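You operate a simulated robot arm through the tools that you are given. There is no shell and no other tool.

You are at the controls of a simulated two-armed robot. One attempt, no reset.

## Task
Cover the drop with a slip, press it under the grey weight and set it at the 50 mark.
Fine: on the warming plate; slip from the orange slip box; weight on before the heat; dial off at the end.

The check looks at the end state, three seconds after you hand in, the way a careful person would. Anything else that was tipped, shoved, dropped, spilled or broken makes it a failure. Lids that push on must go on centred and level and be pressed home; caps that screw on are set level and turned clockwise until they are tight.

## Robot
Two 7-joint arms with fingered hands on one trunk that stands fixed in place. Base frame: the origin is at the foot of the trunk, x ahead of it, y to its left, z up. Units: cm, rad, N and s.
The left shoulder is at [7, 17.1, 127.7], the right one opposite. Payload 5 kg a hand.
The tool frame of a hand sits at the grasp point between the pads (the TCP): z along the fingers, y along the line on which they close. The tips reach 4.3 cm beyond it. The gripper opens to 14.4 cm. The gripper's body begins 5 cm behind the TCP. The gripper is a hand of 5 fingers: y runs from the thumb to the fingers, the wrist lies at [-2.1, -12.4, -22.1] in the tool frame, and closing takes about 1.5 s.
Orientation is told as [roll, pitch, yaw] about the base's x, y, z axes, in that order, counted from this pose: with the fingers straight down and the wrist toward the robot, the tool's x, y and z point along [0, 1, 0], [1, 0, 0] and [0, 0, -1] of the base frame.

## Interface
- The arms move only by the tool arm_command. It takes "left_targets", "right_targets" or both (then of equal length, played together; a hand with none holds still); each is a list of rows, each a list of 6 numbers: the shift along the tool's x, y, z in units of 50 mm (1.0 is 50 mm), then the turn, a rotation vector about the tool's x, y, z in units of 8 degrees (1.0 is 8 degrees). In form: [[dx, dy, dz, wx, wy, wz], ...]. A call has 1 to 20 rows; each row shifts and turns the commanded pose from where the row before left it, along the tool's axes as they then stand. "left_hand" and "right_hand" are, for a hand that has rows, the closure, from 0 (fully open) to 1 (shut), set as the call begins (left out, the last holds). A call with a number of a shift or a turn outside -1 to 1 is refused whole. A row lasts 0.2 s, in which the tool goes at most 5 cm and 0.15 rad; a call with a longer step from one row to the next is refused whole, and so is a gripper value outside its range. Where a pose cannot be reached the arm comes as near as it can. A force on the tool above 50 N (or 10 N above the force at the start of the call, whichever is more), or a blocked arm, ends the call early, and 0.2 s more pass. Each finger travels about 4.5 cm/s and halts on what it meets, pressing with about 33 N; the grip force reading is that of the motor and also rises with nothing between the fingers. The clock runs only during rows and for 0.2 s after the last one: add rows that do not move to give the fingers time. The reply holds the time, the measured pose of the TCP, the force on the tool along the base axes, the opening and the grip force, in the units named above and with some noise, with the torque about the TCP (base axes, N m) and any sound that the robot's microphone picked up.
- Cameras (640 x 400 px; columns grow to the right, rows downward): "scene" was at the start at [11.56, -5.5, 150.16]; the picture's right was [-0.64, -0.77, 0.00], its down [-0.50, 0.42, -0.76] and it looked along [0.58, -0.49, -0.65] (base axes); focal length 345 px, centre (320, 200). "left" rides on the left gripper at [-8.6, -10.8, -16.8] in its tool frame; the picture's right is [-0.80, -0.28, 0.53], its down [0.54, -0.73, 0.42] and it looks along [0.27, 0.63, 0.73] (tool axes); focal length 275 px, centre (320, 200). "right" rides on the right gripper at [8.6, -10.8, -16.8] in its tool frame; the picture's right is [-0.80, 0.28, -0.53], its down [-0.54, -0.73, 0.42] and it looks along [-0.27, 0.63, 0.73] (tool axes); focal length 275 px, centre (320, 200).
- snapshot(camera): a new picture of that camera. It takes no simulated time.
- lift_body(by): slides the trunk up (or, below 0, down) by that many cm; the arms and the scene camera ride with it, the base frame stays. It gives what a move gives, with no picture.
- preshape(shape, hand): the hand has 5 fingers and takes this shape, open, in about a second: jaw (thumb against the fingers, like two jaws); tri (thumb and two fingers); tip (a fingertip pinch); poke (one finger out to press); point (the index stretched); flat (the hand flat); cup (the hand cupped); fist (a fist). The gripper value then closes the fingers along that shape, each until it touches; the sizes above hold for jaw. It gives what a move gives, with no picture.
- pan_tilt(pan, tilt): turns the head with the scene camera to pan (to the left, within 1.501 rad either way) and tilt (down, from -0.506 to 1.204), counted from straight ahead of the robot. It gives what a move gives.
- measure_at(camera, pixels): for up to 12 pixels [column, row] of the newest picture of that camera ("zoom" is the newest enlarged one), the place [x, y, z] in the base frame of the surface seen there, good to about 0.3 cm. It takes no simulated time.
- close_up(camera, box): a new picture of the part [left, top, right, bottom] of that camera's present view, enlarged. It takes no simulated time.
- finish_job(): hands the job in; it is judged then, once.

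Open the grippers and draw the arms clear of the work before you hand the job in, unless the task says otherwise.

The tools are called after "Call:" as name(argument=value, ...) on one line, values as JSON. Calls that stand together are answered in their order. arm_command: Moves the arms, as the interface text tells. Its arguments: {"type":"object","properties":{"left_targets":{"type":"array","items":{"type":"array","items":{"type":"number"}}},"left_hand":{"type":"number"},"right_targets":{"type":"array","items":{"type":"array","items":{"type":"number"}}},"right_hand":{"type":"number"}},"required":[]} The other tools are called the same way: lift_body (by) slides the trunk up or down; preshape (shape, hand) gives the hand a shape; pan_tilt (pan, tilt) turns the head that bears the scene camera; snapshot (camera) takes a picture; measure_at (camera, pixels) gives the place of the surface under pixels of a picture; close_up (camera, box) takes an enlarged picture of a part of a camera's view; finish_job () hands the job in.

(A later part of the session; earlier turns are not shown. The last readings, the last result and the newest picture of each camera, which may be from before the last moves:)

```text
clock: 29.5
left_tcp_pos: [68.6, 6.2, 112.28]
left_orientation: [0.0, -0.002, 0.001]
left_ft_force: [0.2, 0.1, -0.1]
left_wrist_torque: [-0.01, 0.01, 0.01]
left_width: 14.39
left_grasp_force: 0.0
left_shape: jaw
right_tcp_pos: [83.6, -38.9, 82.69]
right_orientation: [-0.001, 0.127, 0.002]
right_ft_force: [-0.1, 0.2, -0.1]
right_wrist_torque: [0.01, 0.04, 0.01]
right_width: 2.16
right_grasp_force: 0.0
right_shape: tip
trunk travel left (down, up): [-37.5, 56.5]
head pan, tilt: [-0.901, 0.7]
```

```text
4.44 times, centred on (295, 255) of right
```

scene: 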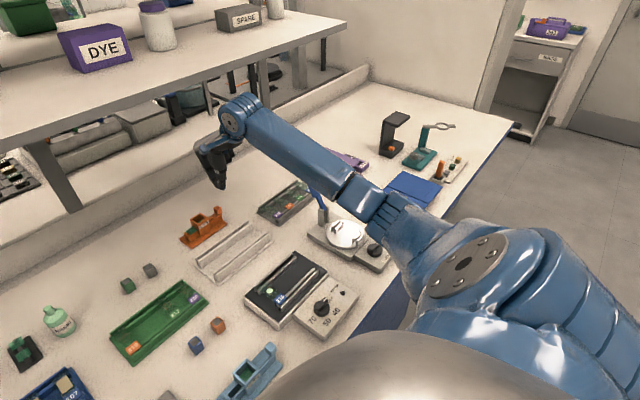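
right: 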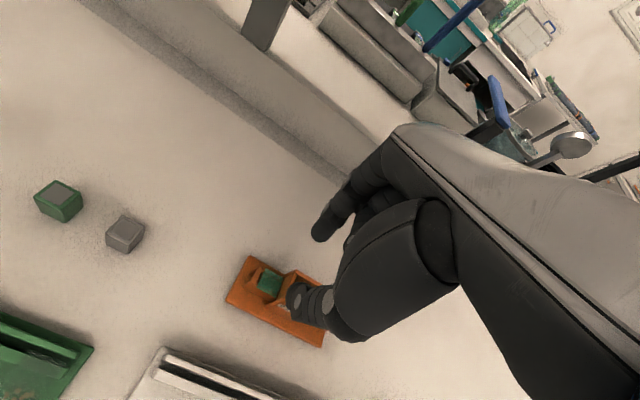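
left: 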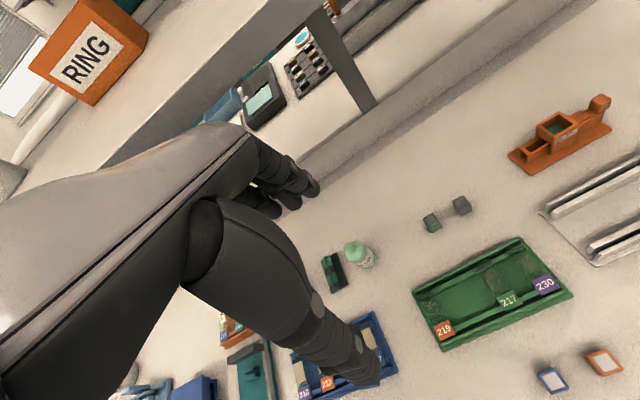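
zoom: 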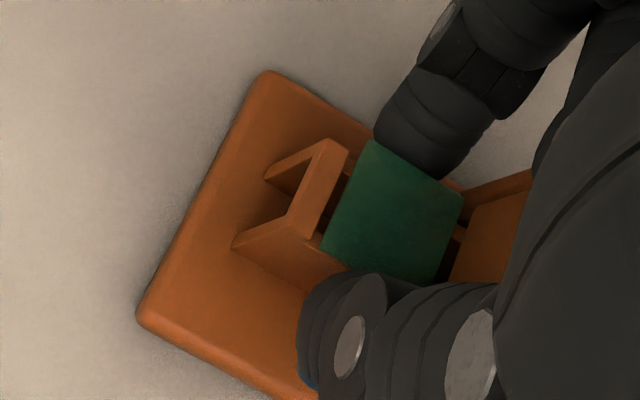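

The rail bands no longer show through the slip, so it seems to be lifting on the leaning tips. One more small step to 0.86.

Call:
arm_command(right_targets=[[0, 0, 0, 0, 0, 0], [0, 0, 0, 0, 0, 0]], right_hand=0.86)

Call:
close_up(camera="scene", box=[180, 208, 210, 238])

Call:
close_up(camera="right", box=[260, 210, 330, 300])

```text
clock: 30.1
left_tcp_pos: [68.49, 6.23, 112.2]
left_orientation: [0.001, 0.001, 0.001]
left_ft_force: [0.5, 0.1, 0.0]
left_wrist_torque: [0.03, -0.05, 0.01]
left_width: 14.36
left_grasp_force: 0.1
left_shape: jaw
right_tcp_pos: [83.59, -38.79, 82.67]
right_orientation: [0.0, 0.126, -0.001]
right_ft_force: [-1.1, 0.2, 0.4]
right_wrist_torque: [-0.01, 0.02, -0.01]
right_width: 2.07
right_grasp_force: 0.1
right_shape: tip
trunk travel left (down, up): [-37.5, 56.5]
head pan, tilt: [-0.901, 0.7]
```

```text
13.33 times, centred on (195, 223) of scene
```

zoom: 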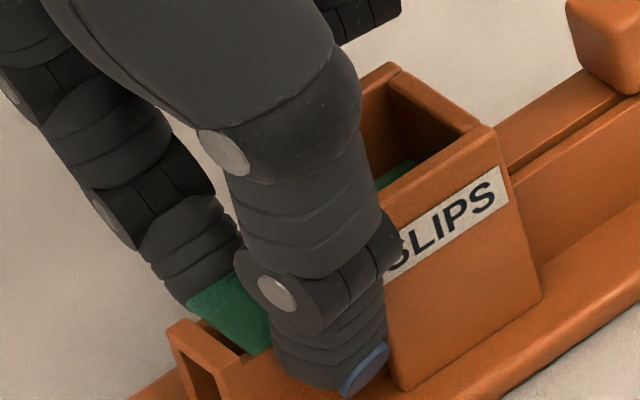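

```text
4.44 times, centred on (295, 255) of right
```

zoom: 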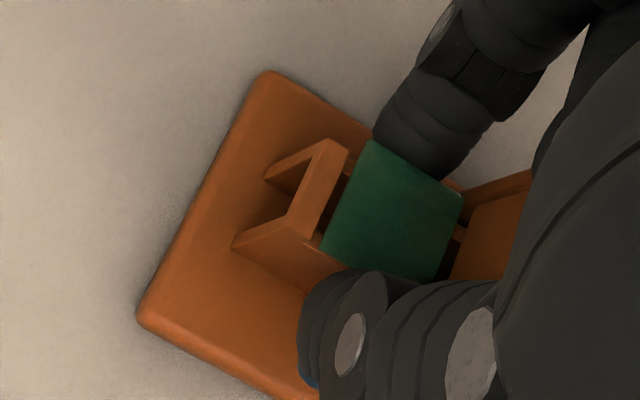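

The width reads 2.07 against a set 2.02, hinting that the slip is held. I lift by just 2 mm and look whether it comes along.

Call:
arm_command(right_targets=[[0, 0, -0.02, 0, 0, 0], [0, 0, -0.02, 0, 0, 0], [0, 0, 0, 0, 0, 0]])

Call:
close_up(camera="scene", box=[180, 208, 210, 238])

Call:
close_up(camera="right", box=[260, 210, 330, 300])

```text
clock: 30.9
left_tcp_pos: [68.42, 6.2, 112.16]
left_orientation: [-0.001, 0.0, -0.001]
left_ft_force: [0.4, 0.5, -0.2]
left_wrist_torque: [0.0, -0.02, 0.0]
left_width: 14.36
left_grasp_force: 0.2
left_shape: jaw
right_tcp_pos: [83.59, -38.93, 82.7]
right_orientation: [-0.001, 0.127, 0.0]
right_ft_force: [-0.7, 0.6, -0.3]
right_wrist_torque: [0.0, -0.01, 0.0]
right_width: 2.04
right_grasp_force: 0.0
right_shape: tip
trunk travel left (down, up): [-37.5, 56.5]
head pan, tilt: [-0.901, 0.7]
```

```text
13.33 times, centred on (195, 223) of scene
```

zoom: 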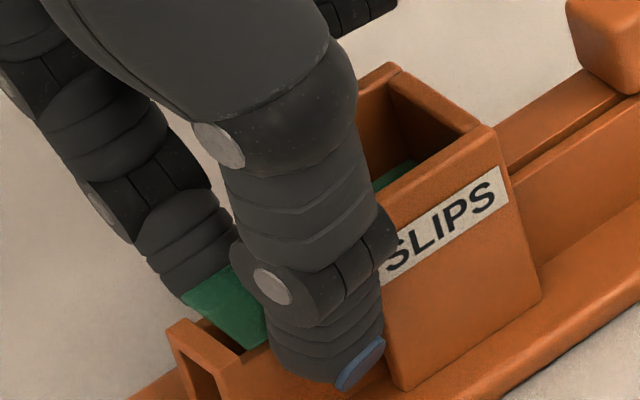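

```text
4.44 times, centred on (295, 255) of right
```

zoom: 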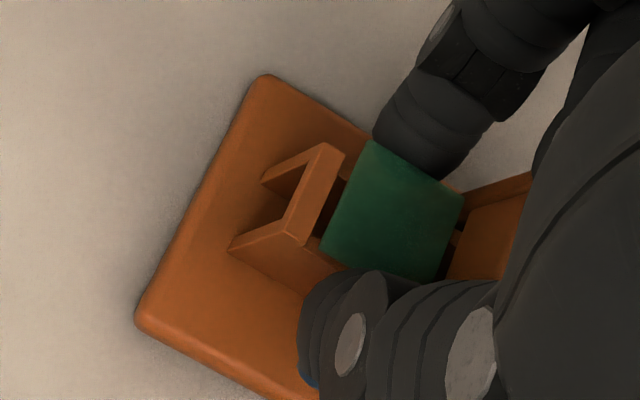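

The slip stays fixed in the hand's view while the box drops away, so it is held. I lift slowly another 2 cm.

Call:
arm_command(right_targets=[[0, 0, -0.05, 0, 0, 0], [0, 0, -0.06, 0, 0, 0], [0.02, 0, -0.08, 0, 0, 0], [0.02, 0, -0.1, 0, 0, 0], [0.02, 0, -0.1, 0, 0, 0]])

Call:
close_up(camera="scene", box=[175, 198, 215, 238])

Call:
close_up(camera="right", box=[250, 200, 340, 310])

```text
clock: 32.1
left_tcp_pos: [68.41, 6.18, 112.22]
left_orientation: [0.001, -0.001, 0.001]
left_ft_force: [0.0, 0.1, 0.7]
left_wrist_torque: [-0.01, 0.02, -0.05]
left_width: 14.38
left_grasp_force: 0.1
left_shape: jaw
right_tcp_pos: [83.91, -38.47, 84.79]
right_orientation: [0.0, 0.124, 0.0]
right_ft_force: [0.4, 0.6, 0.5]
right_wrist_torque: [0.0, -0.01, -0.01]
right_width: 2.07
right_grasp_force: 0.0
right_shape: tip
trunk travel left (down, up): [-37.5, 56.5]
head pan, tilt: [-0.901, 0.7]
```

```text
10.00 times, centred on (195, 218) of scene
```

zoom: 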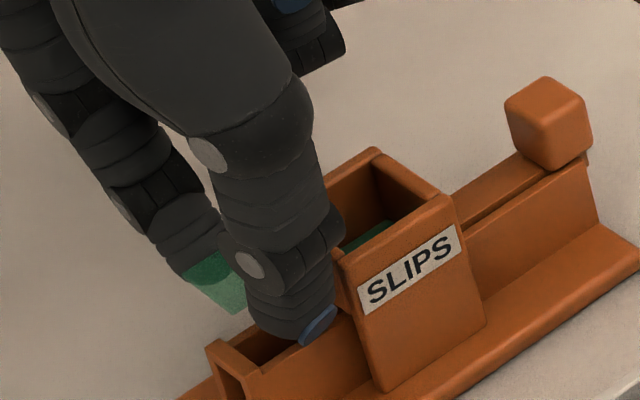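

```text
3.64 times, centred on (295, 255) of right
```

zoom: 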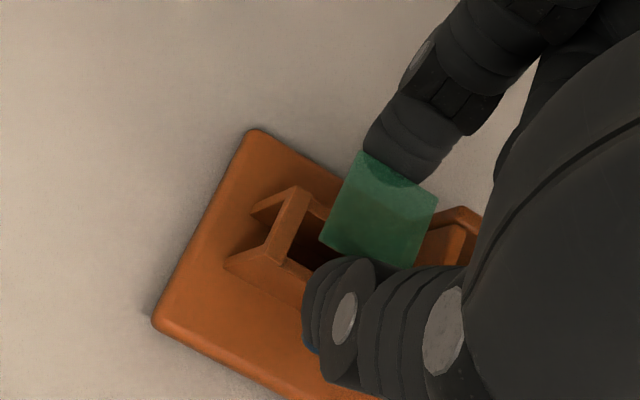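

The slip is in the air, held between thumb and index. I lift further to about z=90 slowly and then measure slide 216 and its drop on the warming plate.

Call:
arm_command(right_targets=[[0, 0, -0.1, 0, 0, 0], [0, 0, -0.15, 0, 0, 0], [0, 0, -0.2, 0, 0, 0], [0, 0, -0.2, 0, 0, 0], [0, 0, -0.2, 0, 0, 0], [0, 0, -0.15, 0, 0, 0], [0, 0, -0.05, 0, 0, 0]])

Call:
close_up(camera="scene", box=[255, 270, 305, 310])

Call:
measure_at(camera="zoom", pixels=[[195, 155], [180, 155], [210, 155], [195, 140], [195, 170], [150, 150], [230, 190], [240, 260], [290, 230], [210, 230], [280, 180], [160, 110]])

Call:
close_up(camera="right", box=[230, 180, 350, 330])

```text
clock: 33.7
left_tcp_pos: [68.48, 6.27, 112.24]
left_orientation: [0.0, 0.002, 0.001]
left_ft_force: [0.3, -0.2, -0.5]
left_wrist_torque: [0.0, -0.02, 0.01]
left_width: 14.38
left_grasp_force: 0.1
left_shape: jaw
right_tcp_pos: [84.68, -38.42, 90.02]
right_orientation: [0.0, 0.126, 0.0]
right_ft_force: [-0.5, -0.1, 0.0]
right_wrist_torque: [0.01, -0.01, -0.02]
right_width: 2.07
right_grasp_force: 0.1
right_shape: tip
trunk travel left (down, up): [-37.5, 56.5]
head pan, tilt: [-0.901, 0.7]
```

```text
10.00 times, centred on (280, 290) of scene
```

zoom: 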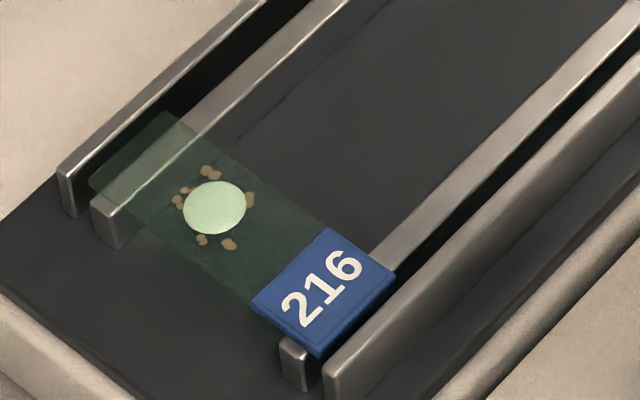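

```text
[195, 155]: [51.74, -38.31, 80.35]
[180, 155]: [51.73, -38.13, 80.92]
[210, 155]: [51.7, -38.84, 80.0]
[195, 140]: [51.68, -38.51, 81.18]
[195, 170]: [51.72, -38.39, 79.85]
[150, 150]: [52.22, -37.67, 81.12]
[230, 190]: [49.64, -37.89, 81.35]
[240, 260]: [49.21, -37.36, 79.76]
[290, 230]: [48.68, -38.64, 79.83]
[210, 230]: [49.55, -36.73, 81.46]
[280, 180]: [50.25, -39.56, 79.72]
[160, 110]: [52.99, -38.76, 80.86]
```

```text
2.67 times, centred on (290, 255) of right
```

zoom: 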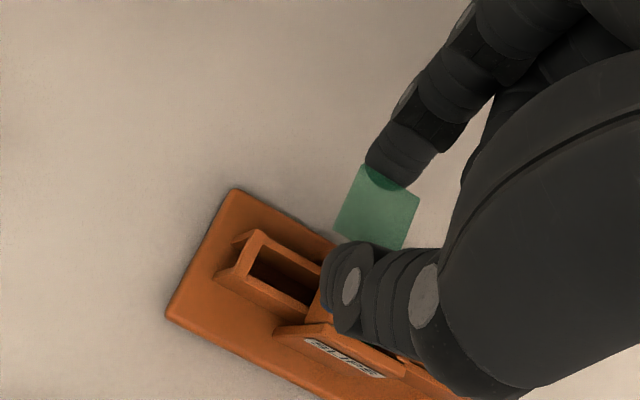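

I measure the drop at (215,208), the label's corners and the slide's end corners for position and yaw.

Call:
close_up(camera="scene", box=[255, 270, 305, 310])

Call:
measure_at(camera="zoom", pixels=[[215, 208], [215, 185], [215, 230], [188, 208], [243, 208], [325, 290], [258, 300], [318, 348], [388, 280], [328, 236], [95, 185], [165, 115]])

Call:
measure_at(camera="zoom", pixels=[[105, 210], [150, 170], [300, 20], [75, 170], [200, 70], [290, 350], [330, 372], [400, 250], [450, 270], [500, 150], [420, 100], [100, 300]])

```text
10.00 times, centred on (280, 290) of scene
```

zoom: 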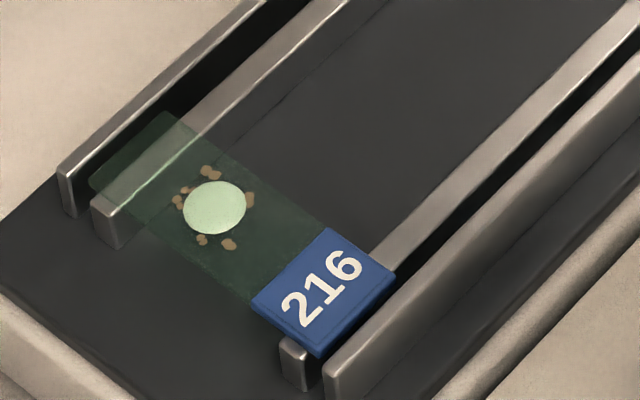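

```text
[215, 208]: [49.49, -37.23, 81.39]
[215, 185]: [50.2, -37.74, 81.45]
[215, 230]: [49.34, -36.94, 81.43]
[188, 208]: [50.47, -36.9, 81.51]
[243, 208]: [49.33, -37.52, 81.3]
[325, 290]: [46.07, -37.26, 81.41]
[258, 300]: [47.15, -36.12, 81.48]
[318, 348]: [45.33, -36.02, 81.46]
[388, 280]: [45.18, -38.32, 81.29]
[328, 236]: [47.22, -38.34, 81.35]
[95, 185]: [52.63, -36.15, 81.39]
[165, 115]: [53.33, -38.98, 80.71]
```

```text
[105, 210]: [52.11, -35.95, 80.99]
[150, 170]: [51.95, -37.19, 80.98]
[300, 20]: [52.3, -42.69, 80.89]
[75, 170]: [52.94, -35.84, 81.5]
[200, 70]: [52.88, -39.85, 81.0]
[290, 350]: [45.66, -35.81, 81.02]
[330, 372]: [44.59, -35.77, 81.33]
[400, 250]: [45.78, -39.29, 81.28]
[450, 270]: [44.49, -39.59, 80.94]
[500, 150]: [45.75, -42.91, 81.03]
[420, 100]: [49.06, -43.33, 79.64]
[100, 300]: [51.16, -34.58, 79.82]
```

The drop is centred near (49.7,-37.25,81.4) on a slide lying along x (y -36.1 to -38.4, x 45.2 to 52.7). I now measure where the slip sits in the hand, using right and scene zooms.

Call:
close_up(camera="right", box=[270, 220, 320, 290])

Call:
measure_at(camera="zoom", pixels=[[310, 170], [280, 200], [330, 230], [380, 200], [350, 180], [290, 160], [270, 230], [380, 240], [400, 190], [340, 200]])

Call:
close_up(camera="scene", box=[165, 170, 215, 220])

```text
5.71 times, centred on (295, 255) of right
```

zoom: 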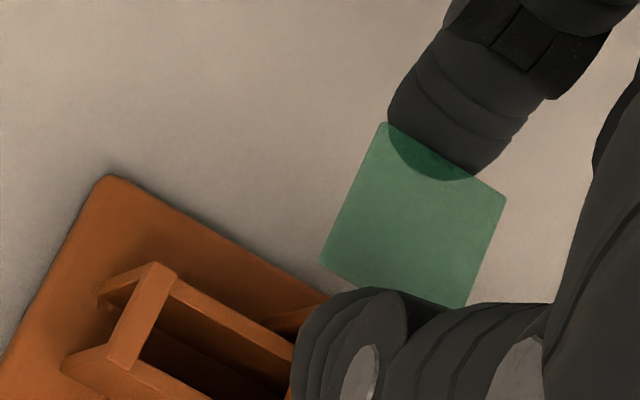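

```text
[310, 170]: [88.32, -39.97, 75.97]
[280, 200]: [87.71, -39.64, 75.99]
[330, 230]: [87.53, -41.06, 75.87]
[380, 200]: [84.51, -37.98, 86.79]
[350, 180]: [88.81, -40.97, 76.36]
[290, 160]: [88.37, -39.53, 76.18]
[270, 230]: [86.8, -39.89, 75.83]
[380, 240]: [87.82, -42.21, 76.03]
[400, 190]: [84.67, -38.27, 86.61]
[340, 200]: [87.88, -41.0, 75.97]
```

```text
8.00 times, centred on (190, 195) of scene
```

zoom: 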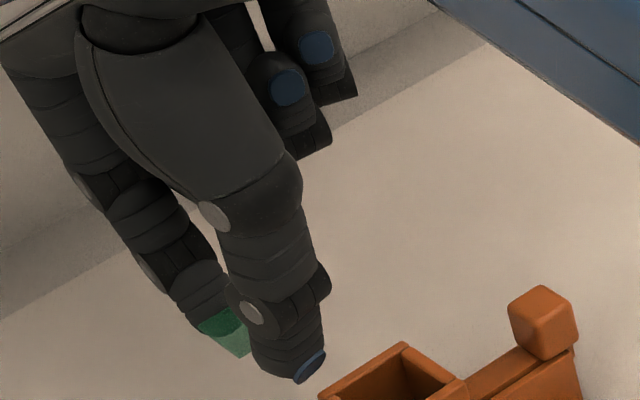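

I retake the right zoom and measure on the slip itself: centre (418,222) and near its corners.

Call:
close_up(camera="right", box=[270, 220, 320, 290])

Call:
measure_at(camera="zoom", pixels=[[418, 222], [384, 130], [495, 200], [460, 296], [328, 260], [440, 250], [400, 240], [430, 190], [380, 170], [360, 220], [470, 220], [450, 280]])

```text
5.71 times, centred on (295, 255) of right
```

zoom: 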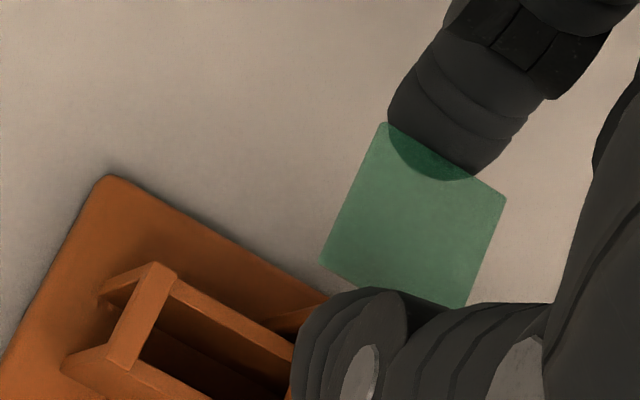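

```text
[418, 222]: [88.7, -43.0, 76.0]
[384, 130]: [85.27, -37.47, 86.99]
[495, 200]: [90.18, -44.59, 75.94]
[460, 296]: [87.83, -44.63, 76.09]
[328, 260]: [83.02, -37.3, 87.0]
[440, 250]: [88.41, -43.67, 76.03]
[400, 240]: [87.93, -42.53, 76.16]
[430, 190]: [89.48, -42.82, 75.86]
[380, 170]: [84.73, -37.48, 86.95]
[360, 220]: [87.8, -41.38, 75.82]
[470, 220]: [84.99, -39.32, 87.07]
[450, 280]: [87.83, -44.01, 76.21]
```

The slip is level at z≈87.0, its centre about (-0.48, -0.1, -3.0) cm from the TCP. I carry it level toward the warming plate at moderate speed, keeping z≈90.

Call:
arm_command(right_targets=[[0.01, -0.0992, 0.0125, 0, 0, 0], [0.01, -0.1984, 0.025, 0, 0, 0], [0.01, -0.2976, 0.0375, 0, 0, 0], [0.01, -0.2976, 0.0375, 0, 0, 0], [0.01, -0.2976, 0.0375, 0, 0, 0], [0.01, -0.2976, 0.0375, 0, 0, 0], [0.01, -0.2976, 0.0375, 0, 0, 0], [0.01, -0.2976, 0.0375, 0, 0, 0], [0.01, -0.2976, 0.0375, 0, 0, 0], [0.01, -0.2976, 0.0375, 0, 0, 0], [0.01, -0.2976, 0.0375, 0, 0, 0], [0.01, -0.2976, 0.0375, 0, 0, 0], [0.01, -0.2976, 0.0375, 0, 0, 0], [0.01, -0.1984, 0.025, 0, 0, 0], [0.01, -0.0992, 0.0125, 0, 0, 0]])

Call:
snapshot(camera="right")

Call:
snapshot(camera="scene")

```text
clock: 36.9
left_tcp_pos: [68.55, 6.19, 112.23]
left_orientation: [-0.001, 0.001, -0.001]
left_ft_force: [0.6, -0.3, 0.3]
left_wrist_torque: [0.02, -0.02, 0.0]
left_width: 14.38
left_grasp_force: 0.0
left_shape: jaw
right_tcp_pos: [65.03, -37.88, 90.0]
right_orientation: [-0.001, 0.124, 0.0]
right_ft_force: [1.1, 0.1, -0.6]
right_wrist_torque: [0.0, -0.01, -0.05]
right_width: 2.08
right_grasp_force: 0.1
right_shape: tip
trunk travel left (down, up): [-37.5, 56.5]
head pan, tilt: [-0.901, 0.7]
```

```text
taken
```

right: 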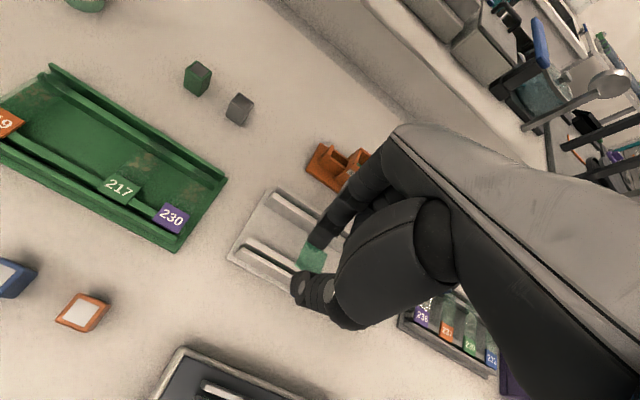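

```text
taken
```

scene: 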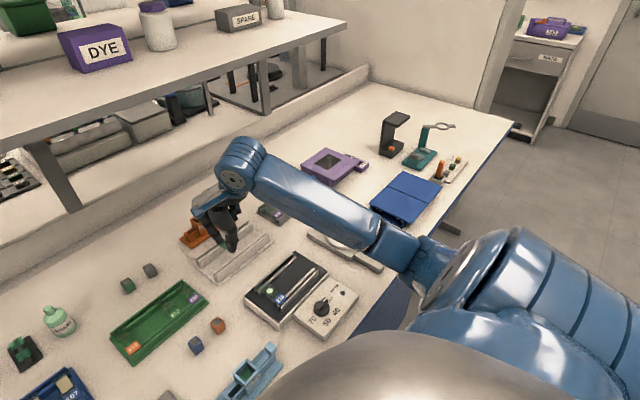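

The slip is still held at (312,258). I check how high the forearm runs above the blue lever of the TURN device before retracting more.

Call:
measure_at(camera="scene", pixels=[[300, 200], [340, 225], [380, 245], [420, 265], [340, 245], [400, 265], [320, 230], [450, 250]])

```text
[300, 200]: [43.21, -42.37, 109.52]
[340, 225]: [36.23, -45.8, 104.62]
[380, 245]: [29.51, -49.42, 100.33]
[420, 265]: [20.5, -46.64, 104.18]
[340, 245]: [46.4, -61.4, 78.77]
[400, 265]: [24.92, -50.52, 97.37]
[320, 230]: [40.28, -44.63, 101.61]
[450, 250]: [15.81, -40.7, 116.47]
```

The forearm and elbow stay well away from the lever. I carry the slip the remaining 14.8 cm to above the drop.

Call:
arm_command(right_targets=[[0.012, -0.0992, 0.0125, 0, 0, 0], [0.012, -0.1984, 0.025, 0, 0, 0], [0.012, -0.2976, 0.0375, 0, 0, 0], [0.012, -0.2976, 0.0375, 0, 0, 0], [0.012, -0.2976, 0.0375, 0, 0, 0], [0.012, -0.2976, 0.0375, 0, 0, 0], [0.012, -0.2976, 0.0375, 0, 0, 0], [0.012, -0.2976, 0.0375, 0, 0, 0], [0.012, -0.2976, 0.0375, 0, 0, 0], [0.012, -0.2976, 0.0375, 0, 0, 0], [0.012, -0.1984, 0.025, 0, 0, 0], [0.012, -0.0595, 0.0075, 0, 0, 0]])

Call:
snapshot(camera="right")

Call:
snapshot(camera="scene")

```text
clock: 39.5
left_tcp_pos: [68.55, 6.16, 112.22]
left_orientation: [0.0, 0.001, -0.001]
left_ft_force: [-0.7, 0.1, -0.5]
left_wrist_torque: [-0.02, -0.05, -0.03]
left_width: 14.37
left_grasp_force: 0.1
left_shape: jaw
right_tcp_pos: [50.25, -36.92, 90.08]
right_orientation: [0.0, 0.126, -0.001]
right_ft_force: [-0.2, 1.5, -0.2]
right_wrist_torque: [0.06, -0.02, -0.01]
right_width: 2.08
right_grasp_force: 0.1
right_shape: tip
trunk travel left (down, up): [-37.5, 56.5]
head pan, tilt: [-0.901, 0.7]
```

```text
taken
```

right: 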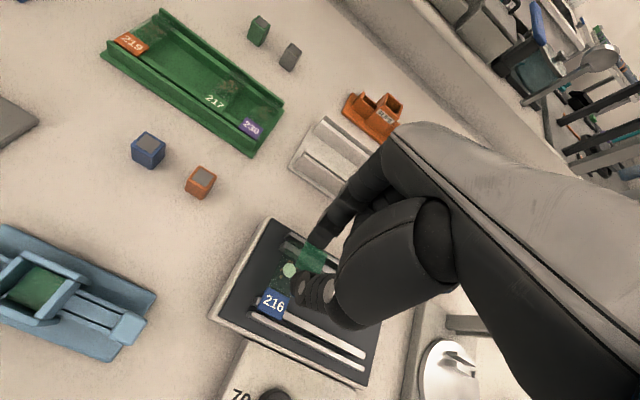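

```text
taken
```

scene: 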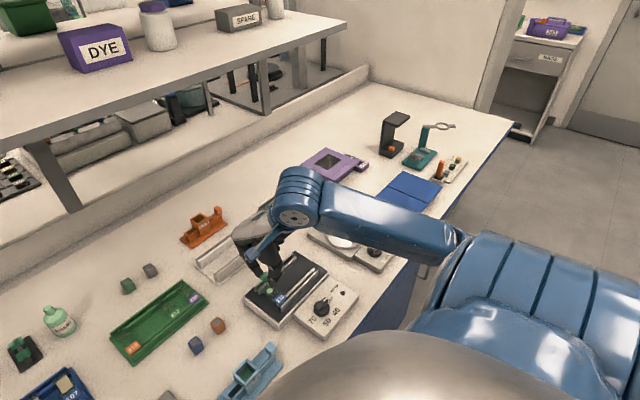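

The slip is above the plate. I zoom in both cameras to measure slip and drop relative to each other.

Call:
close_up(camera="right", box=[250, 220, 340, 320])

Call:
measure_at(camera="zoom", pixels=[[260, 200], [275, 195], [255, 185], [380, 110], [400, 140], [350, 180], [440, 190], [365, 150], [410, 180], [330, 165], [240, 320], [385, 100]])

Call:
close_up(camera="scene", box=[245, 255, 305, 315])

```text
4.00 times, centred on (295, 270) of right
```

zoom: 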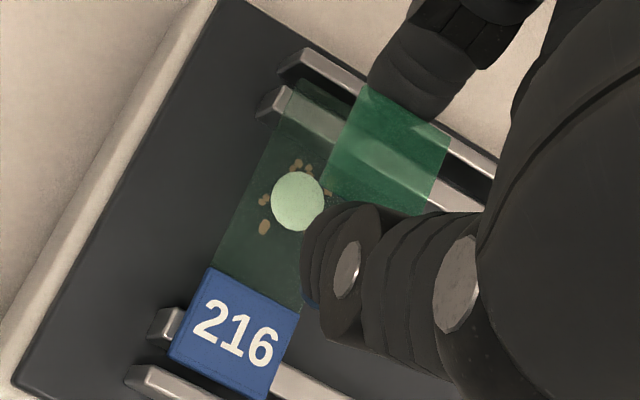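

```text
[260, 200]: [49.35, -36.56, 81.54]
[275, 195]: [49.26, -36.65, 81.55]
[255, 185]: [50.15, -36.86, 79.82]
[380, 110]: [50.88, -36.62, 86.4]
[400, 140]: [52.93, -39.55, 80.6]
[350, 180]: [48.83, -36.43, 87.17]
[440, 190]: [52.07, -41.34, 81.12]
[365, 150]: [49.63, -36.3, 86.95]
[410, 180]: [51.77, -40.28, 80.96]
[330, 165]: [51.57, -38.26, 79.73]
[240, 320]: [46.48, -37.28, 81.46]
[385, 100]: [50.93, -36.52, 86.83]
```

```text
6.67 times, centred on (275, 285) of scene
```

zoom: 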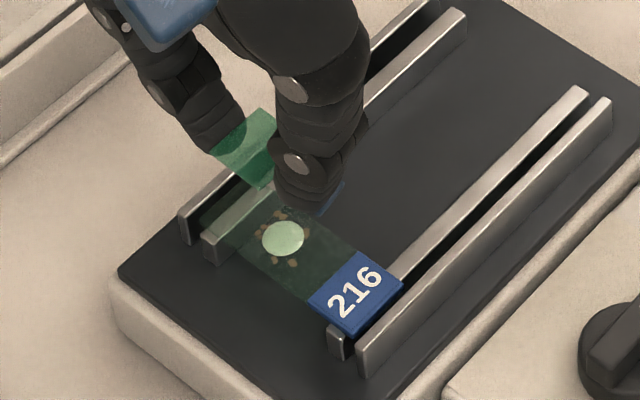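

I measure the drop itself at (297,200) and around, and the slip near its corners, in a fresh right zoom.

Call:
close_up(camera="right", box=[250, 220, 340, 320])

Call:
measure_at(camera="zoom", pixels=[[297, 200], [297, 178], [297, 222], [278, 200], [318, 200], [367, 90], [445, 137], [328, 183], [420, 205], [390, 150], [240, 265], [310, 300]])

```text
4.00 times, centred on (295, 270) of right
```

zoom: 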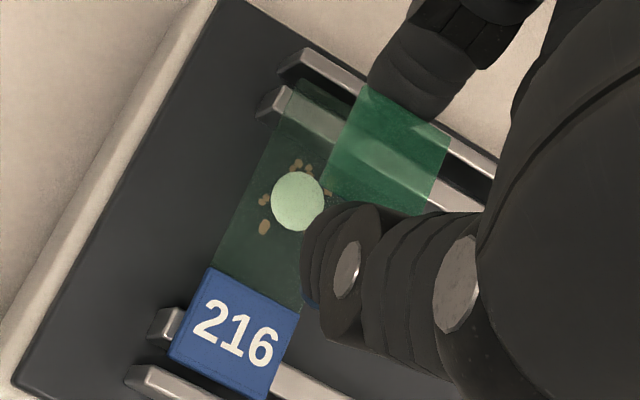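

```text
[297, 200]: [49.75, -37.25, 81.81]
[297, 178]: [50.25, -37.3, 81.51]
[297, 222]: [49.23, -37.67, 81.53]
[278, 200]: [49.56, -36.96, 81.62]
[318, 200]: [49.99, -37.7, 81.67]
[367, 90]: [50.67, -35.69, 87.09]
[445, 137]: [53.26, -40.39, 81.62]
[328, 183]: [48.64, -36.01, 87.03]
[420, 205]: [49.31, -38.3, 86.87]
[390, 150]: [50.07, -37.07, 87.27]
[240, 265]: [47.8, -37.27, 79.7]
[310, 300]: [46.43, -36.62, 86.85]
```

Drop centre is (49.75,-37.3); slip centre is about (49.8,-37.07). I correct y by -0.2 cm and lower 3 cm slowly.

Call:
arm_command(right_targets=[[-0.02, 0.0125, 0.0992, 0, 0, 0], [-0.02, 0.0187, 0.149, 0, 0, 0], [0, 0.0187, 0.149, 0, 0, 0], [0, 0.0187, 0.149, 0, 0, 0], [0, 0.0064, 0.05, 0, 0, 0]])

Call:
close_up(camera="scene", box=[255, 265, 305, 310])

Call:
close_up(camera="right", box=[250, 220, 340, 320])

```text
clock: 40.7
left_tcp_pos: [68.46, 6.18, 112.33]
left_orientation: [-0.001, 0.0, 0.0]
left_ft_force: [0.7, 0.9, 0.2]
left_wrist_torque: [0.01, 0.0, -0.03]
left_width: 14.37
left_grasp_force: 0.1
left_shape: jaw
right_tcp_pos: [50.24, -37.31, 86.97]
right_orientation: [0.001, 0.126, 0.0]
right_ft_force: [0.5, -1.0, 0.3]
right_wrist_torque: [0.05, 0.01, 0.03]
right_width: 2.03
right_grasp_force: 0.1
right_shape: tip
trunk travel left (down, up): [-37.5, 56.5]
head pan, tilt: [-0.901, 0.7]
```

```text
8.89 times, centred on (280, 288) of scene
```

zoom: 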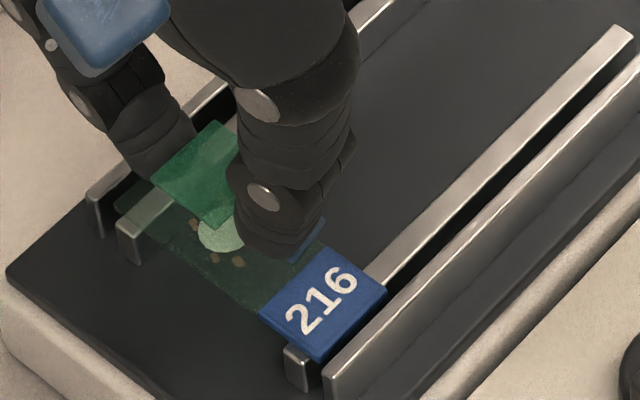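

```text
4.00 times, centred on (295, 270) of right
```

zoom: 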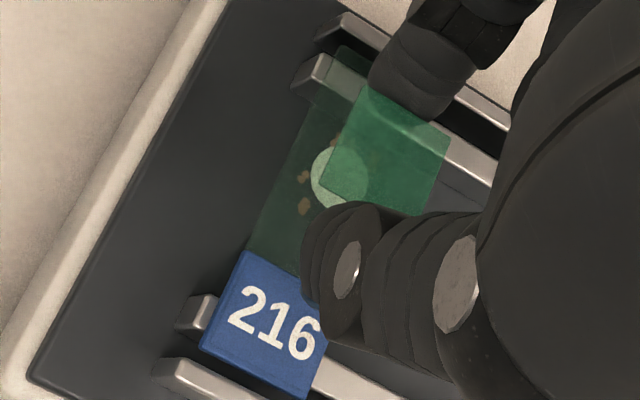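

I measure the finger bottoms and slip in the scene zoom to know how far I can still lower.

Call:
close_up(camera="scene", box=[255, 265, 305, 310])

Call:
measure_at(camera="zoom", pixels=[[260, 248], [280, 252], [300, 250], [310, 240], [245, 235], [165, 165], [150, 170], [185, 155], [215, 130], [180, 180], [215, 215], [230, 170]])

```text
8.89 times, centred on (280, 288) of scene
```

zoom: 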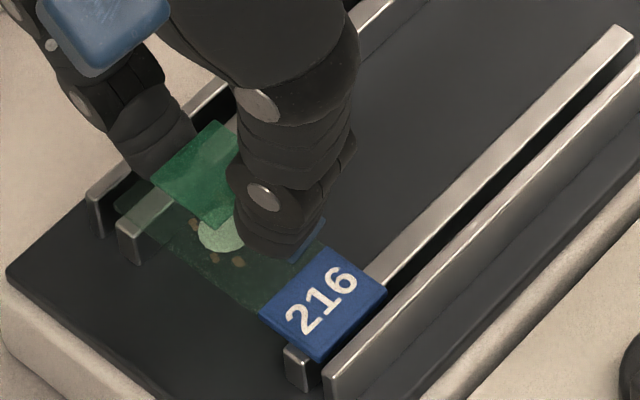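

```text
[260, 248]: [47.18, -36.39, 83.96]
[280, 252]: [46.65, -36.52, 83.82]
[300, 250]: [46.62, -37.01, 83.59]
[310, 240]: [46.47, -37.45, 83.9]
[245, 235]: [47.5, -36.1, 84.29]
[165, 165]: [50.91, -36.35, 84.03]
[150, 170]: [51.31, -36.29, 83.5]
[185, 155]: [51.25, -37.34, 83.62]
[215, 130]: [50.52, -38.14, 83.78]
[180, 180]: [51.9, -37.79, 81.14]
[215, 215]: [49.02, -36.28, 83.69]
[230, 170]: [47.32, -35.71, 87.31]
```

Slip is at z≈83.9, index bottom near 82.7 and the slide's top at 81.4. I lower 1.0 cm more slowly.

Call:
arm_command(right_targets=[[0, 0.0063, 0.05, 0, 0, 0], [0, 0.0063, 0.05, 0, 0, 0], [0, 0.0063, 0.05, 0, 0, 0], [0, 0.0063, 0.05, 0, 0, 0], [0, 0, 0, 0, 0, 0]])

Call:
close_up(camera="scene", box=[260, 270, 300, 305])

Call:
close_up(camera="right", box=[260, 220, 330, 300])

```text
clock: 41.9
left_tcp_pos: [68.42, 6.31, 112.22]
left_orientation: [0.0, 0.002, -0.001]
left_ft_force: [0.4, 0.5, -0.6]
left_wrist_torque: [-0.04, -0.03, -0.02]
left_width: 14.34
left_grasp_force: 0.1
left_shape: jaw
right_tcp_pos: [50.27, -37.23, 86.16]
right_orientation: [-0.002, 0.121, -0.002]
right_ft_force: [3.6, 0.1, 12.7]
right_wrist_torque: [0.0, -0.35, -0.02]
right_width: 2.07
right_grasp_force: 0.0
right_shape: tip
trunk travel left (down, up): [-37.5, 56.5]
head pan, tilt: [-0.901, 0.7]
```

```text
11.43 times, centred on (280, 288) of scene
```

zoom: 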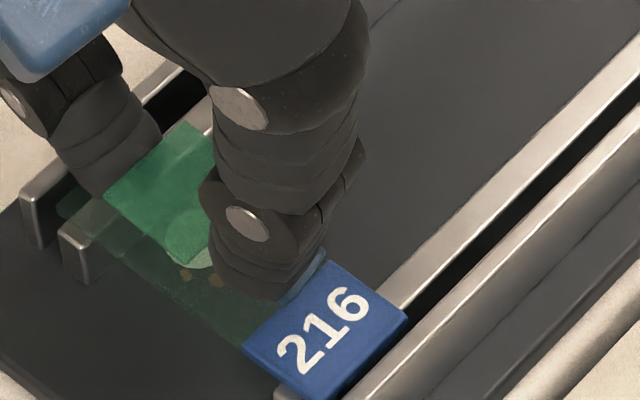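

```text
5.00 times, centred on (295, 260) of right
```

zoom: 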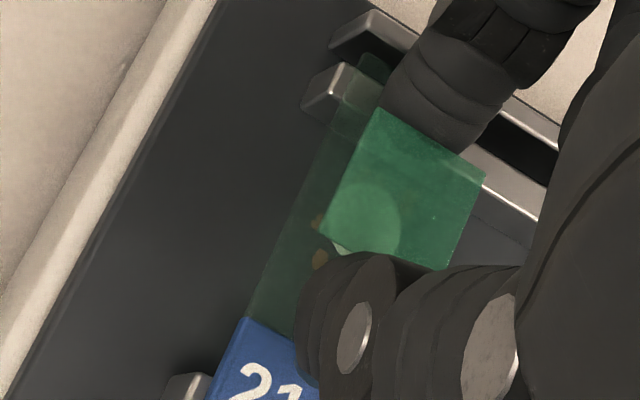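

Index touched the slide (12.7 N at TCP z=86.16), while the thumb is still higher; the slip is about 1.6 cm up. I raise 0.8 cm, then tilt the hand back by about 14.7° (thumb down) around the slip so both tips come equally low, letting me lay it down edge-first from a smaller height.

Call:
arm_command(right_targets=[[0, -0.0063, -0.05, 0, 0, 0], [0, -0.0063, -0.05, 0, 0, 0], [0, -0.0074, -0.06, 0, 0, 0], [0, -0.043, 0.004, -0.46, 0, 0], [0, -0.043, 0.002, -0.46, 0, 0], [0, -0.043, 0, -0.46, 0, 0], [0, -0.043, -0.002, -0.46, 0, 0], [0, 0, 0, 0, 0, 0]])

Call:
close_up(camera="scene", box=[260, 265, 300, 305])

Call:
close_up(camera="right", box=[260, 220, 330, 300])

```text
clock: 43.7
left_tcp_pos: [68.56, 6.2, 112.15]
left_orientation: [-0.001, -0.001, 0.001]
left_ft_force: [0.8, 0.5, -0.7]
left_wrist_torque: [0.04, 0.02, -0.01]
left_width: 14.38
left_grasp_force: 0.1
left_shape: jaw
right_tcp_pos: [49.43, -37.28, 86.79]
right_orientation: [0.001, -0.132, -0.001]
right_ft_force: [0.8, 0.1, -0.7]
right_wrist_torque: [0.01, 0.06, 0.0]
right_width: 2.07
right_grasp_force: 0.1
right_shape: tip
trunk travel left (down, up): [-37.5, 56.5]
head pan, tilt: [-0.901, 0.7]
```

```text
10.00 times, centred on (280, 285) of scene
```

zoom: 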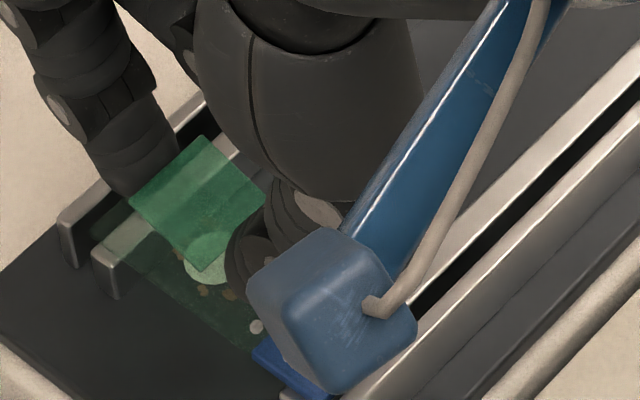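

```text
5.00 times, centred on (295, 260) of right
```

zoom: 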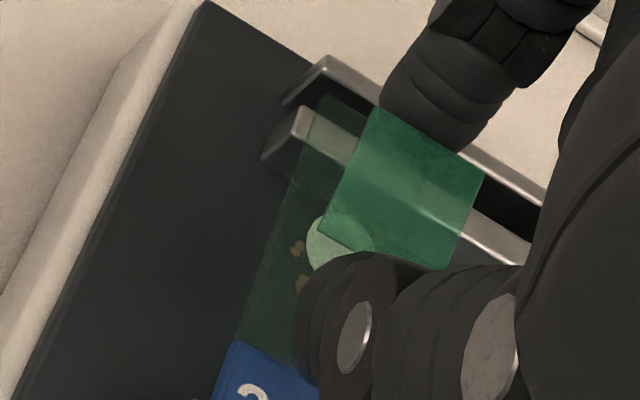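

The scene view is partly hidden by the hand's camera mount, but the right camera shows the slip over the drop. I lower 0.6 cm.

Call:
arm_command(right_targets=[[0, -0.0052, 0.04, 0, 0, 0], [0, -0.0052, 0.04, 0, 0, 0], [0, -0.0052, 0.04, 0, 0, 0], [0, 0, 0, 0, 0, 0]])

Call:
close_up(camera="right", box=[260, 220, 330, 300])

Call:
measure_at(camera="zoom", pixels=[[385, 120], [475, 185], [325, 228], [440, 262], [400, 180], [350, 210], [330, 250], [420, 140], [330, 270]])

```text
clock: 44.7
left_tcp_pos: [68.48, 6.28, 112.23]
left_orientation: [0.001, -0.002, 0.001]
left_ft_force: [0.7, -1.2, -0.1]
left_wrist_torque: [-0.02, 0.01, -0.01]
left_width: 14.36
left_grasp_force: 0.1
left_shape: jaw
right_tcp_pos: [49.31, -37.16, 86.22]
right_orientation: [-0.002, -0.132, -0.001]
right_ft_force: [-0.3, 0.1, 3.9]
right_wrist_torque: [0.02, 0.14, 0.02]
right_width: 2.06
right_grasp_force: 0.0
right_shape: tip
trunk travel left (down, up): [-37.5, 56.5]
head pan, tilt: [-0.901, 0.7]
```

```text
5.00 times, centred on (295, 260) of right
```

zoom: 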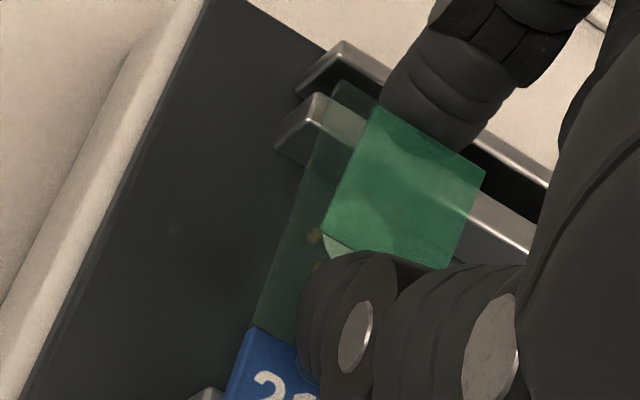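

```text
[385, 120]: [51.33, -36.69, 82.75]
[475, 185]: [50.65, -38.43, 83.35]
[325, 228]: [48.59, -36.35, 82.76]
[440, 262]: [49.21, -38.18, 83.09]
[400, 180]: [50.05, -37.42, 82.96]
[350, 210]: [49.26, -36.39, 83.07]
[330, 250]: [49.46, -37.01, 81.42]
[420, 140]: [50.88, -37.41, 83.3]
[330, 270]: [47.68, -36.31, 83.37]
```

The thumb touched lightly (3.9 N) at TCP z=86.22; slip centre is about z=83.0. I raise 1.5 mm so nothing drags on the slide, then open in very small steps so that the slip slides down the leaning fingertips.

Call:
arm_command(right_targets=[[0, 0.004, -0.03, 0, 0, 0], [0, 0, 0, 0, 0, 0]])

Call:
arm_command(right_targets=[[0, 0, 0, 0, 0, 0], [0, 0, 0, 0, 0, 0]], right_hand=0.85)

Call:
close_up(camera="right", box=[260, 220, 330, 300])

Call:
close_up(camera="scene", box=[260, 265, 300, 305])

```text
clock: 45.3
left_tcp_pos: [68.49, 6.33, 112.21]
left_orientation: [0.001, 0.0, 0.0]
left_ft_force: [0.8, 0.3, 0.2]
left_wrist_torque: [-0.01, 0.03, 0.03]
left_width: 14.38
left_grasp_force: 0.1
left_shape: jaw
right_tcp_pos: [49.32, -37.13, 86.32]
right_orientation: [0.001, -0.131, 0.0]
right_ft_force: [0.8, 0.6, 0.6]
right_wrist_torque: [-0.01, 0.02, 0.0]
right_width: 2.04
right_grasp_force: 0.1
right_shape: tip
trunk travel left (down, up): [-37.5, 56.5]
head pan, tilt: [-0.901, 0.7]
```

```text
clock: 45.9
left_tcp_pos: [68.43, 6.14, 112.2]
left_orientation: [0.0, 0.0, 0.001]
left_ft_force: [-0.3, 0.5, 0.1]
left_wrist_torque: [0.01, 0.01, 0.01]
left_width: 14.36
left_grasp_force: 0.2
left_shape: jaw
right_tcp_pos: [49.45, -37.12, 86.38]
right_orientation: [0.0, -0.131, 0.003]
right_ft_force: [0.1, -0.7, -0.1]
right_wrist_torque: [0.0, 0.0, 0.0]
right_width: 2.12
right_grasp_force: 0.0
right_shape: tip
trunk travel left (down, up): [-37.5, 56.5]
head pan, tilt: [-0.901, 0.7]
```

```text
5.00 times, centred on (295, 260) of right
```

zoom: 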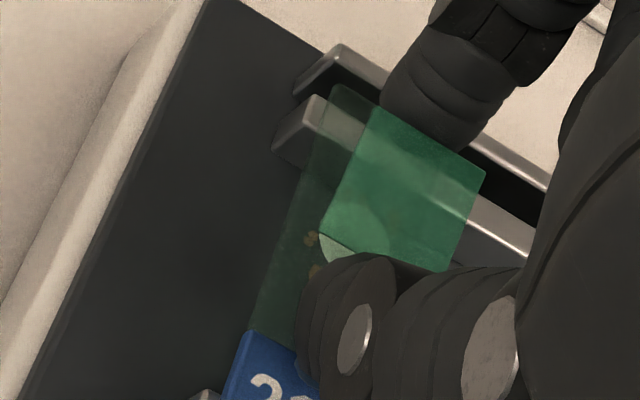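

```text
10.00 times, centred on (280, 285) of scene
```

zoom: 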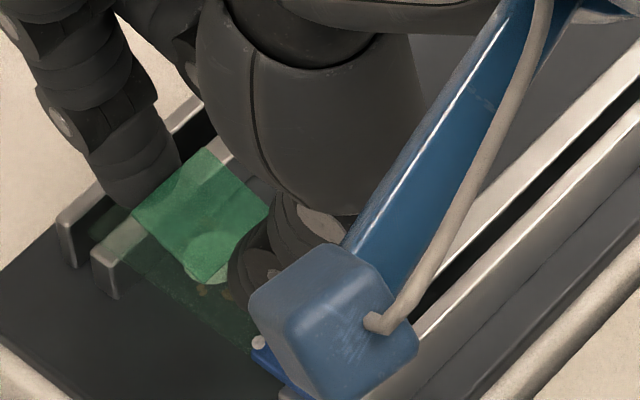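

Opening is 2.12 and the slip is still held over the drop. I open to 0.84.

Call:
arm_command(right_targets=[[0, 0, 0, 0, 0, 0], [0, 0, 0, 0, 0, 0]], right_hand=0.84)

Call:
close_up(camera="right", box=[260, 220, 330, 300])

Call:
close_up(camera="scene", box=[260, 265, 300, 305])

```text
clock: 46.5
left_tcp_pos: [68.5, 6.14, 112.28]
left_orientation: [-0.001, -0.002, 0.001]
left_ft_force: [0.1, 0.7, -0.2]
left_wrist_torque: [-0.01, 0.04, 0.02]
left_width: 14.38
left_grasp_force: 0.1
left_shape: jaw
right_tcp_pos: [49.4, -37.26, 86.36]
right_orientation: [-0.001, -0.132, -0.001]
right_ft_force: [0.8, -0.5, 1.0]
right_wrist_torque: [-0.01, -0.01, 0.0]
right_width: 2.26
right_grasp_force: 0.1
right_shape: tip
trunk travel left (down, up): [-37.5, 56.5]
head pan, tilt: [-0.901, 0.7]
```

```text
5.00 times, centred on (295, 260) of right
```

zoom: 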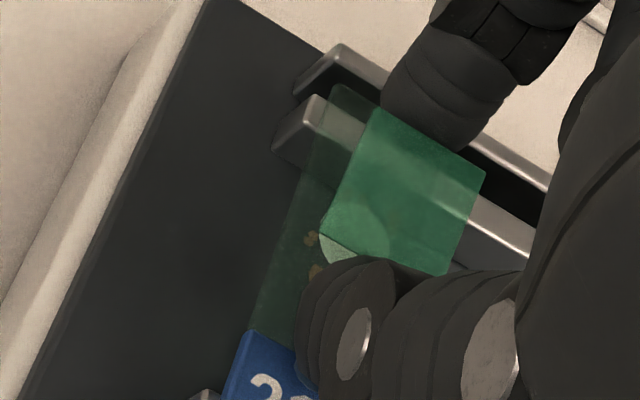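

```text
10.00 times, centred on (280, 285) of scene
```

zoom: 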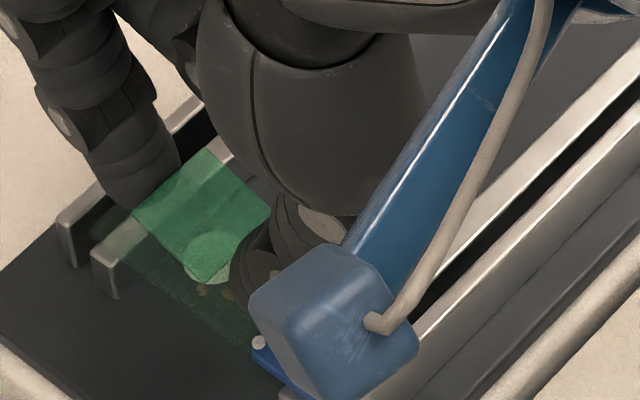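

The slip has not moved visibly though the thumb has backed a little. I open to 0.83.

Call:
arm_command(right_targets=[[0, 0, 0, 0, 0, 0], [0, 0, 0, 0, 0, 0]], right_hand=0.83)

Call:
close_up(camera="right", box=[260, 220, 330, 300])

Call:
close_up(camera="scene", box=[260, 265, 300, 305])

```text
clock: 47.1
left_tcp_pos: [68.52, 6.33, 112.26]
left_orientation: [0.0, -0.001, 0.0]
left_ft_force: [0.3, 0.7, -0.1]
left_wrist_torque: [0.02, 0.01, 0.02]
left_width: 14.34
left_grasp_force: 0.0
left_shape: jaw
right_tcp_pos: [49.42, -37.39, 86.31]
right_orientation: [0.0, -0.132, 0.0]
right_ft_force: [-0.1, 0.2, -0.5]
right_wrist_torque: [-0.04, -0.02, 0.0]
right_width: 2.4
right_grasp_force: 0.1
right_shape: tip
trunk travel left (down, up): [-37.5, 56.5]
head pan, tilt: [-0.901, 0.7]
```

```text
5.00 times, centred on (295, 260) of right
```

zoom: 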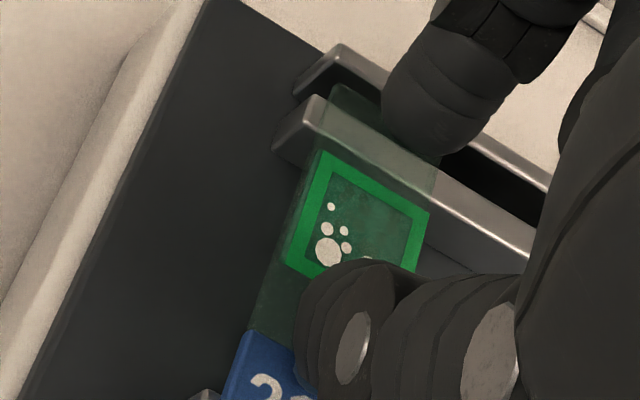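

```text
10.00 times, centred on (280, 285) of scene
```

zoom: 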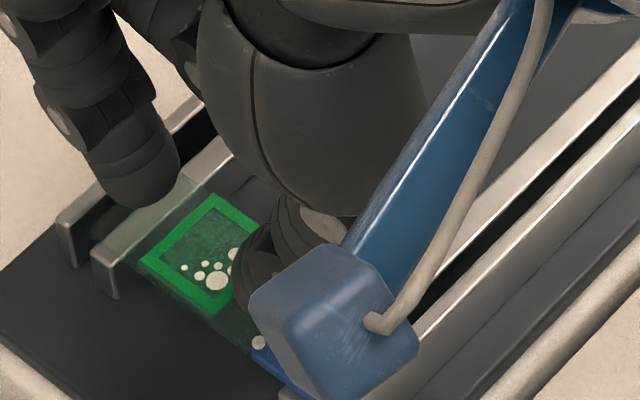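

The slip has dropped flat onto the slide; it now shows a green frame with bubbles over the drop. I raise the hand straight up, slowly at first.

Call:
arm_command(right_targets=[[0, 0.0065, -0.05, 0, 0, 0], [0, 0.0131, -0.099, 0, 0, 0], [0, 0.026, -0.198, 0, 0, 0], [0, 0.026, -0.198, 0, 0, 0], [0, 0.039, -0.297, 0, 0, 0], [0, 0.039, -0.297, 0, 0, 0], [0, 0.026, -0.198, 0, 0, 0]])

Call:
close_up(camera="right", box=[230, 220, 350, 340])

Call:
close_up(camera="scene", box=[255, 260, 305, 310])

```text
clock: 48.7
left_tcp_pos: [68.38, 6.19, 112.09]
left_orientation: [0.001, -0.001, 0.001]
left_ft_force: [-0.4, 0.4, -0.1]
left_wrist_torque: [-0.03, 0.01, 0.0]
left_width: 14.37
left_grasp_force: 0.0
left_shape: jaw
right_tcp_pos: [50.13, -37.74, 92.53]
right_orientation: [0.002, -0.129, 0.001]
right_ft_force: [1.2, -0.5, 0.5]
right_wrist_torque: [0.04, 0.02, -0.02]
right_width: 2.39
right_grasp_force: 0.0
right_shape: tip
right hand out of reach, approached as far as the arm can: row 6, 7
trunk travel left (down, up): [-37.5, 56.5]
head pan, tilt: [-0.901, 0.7]
```

```text
3.33 times, centred on (290, 280) of right
```

zoom: 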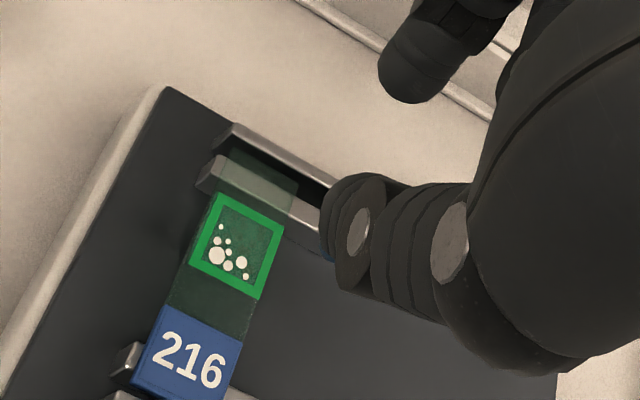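

```text
8.00 times, centred on (280, 285) of scene
```

zoom: 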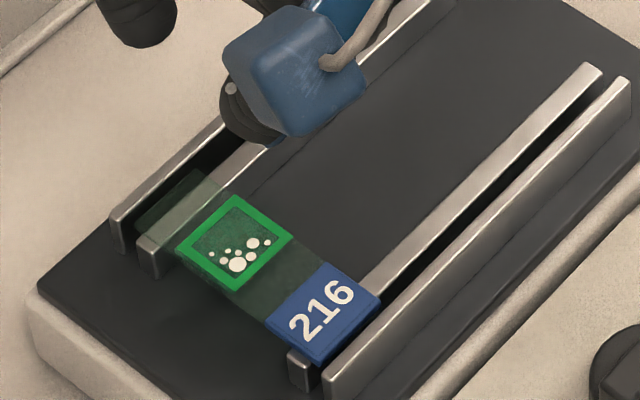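

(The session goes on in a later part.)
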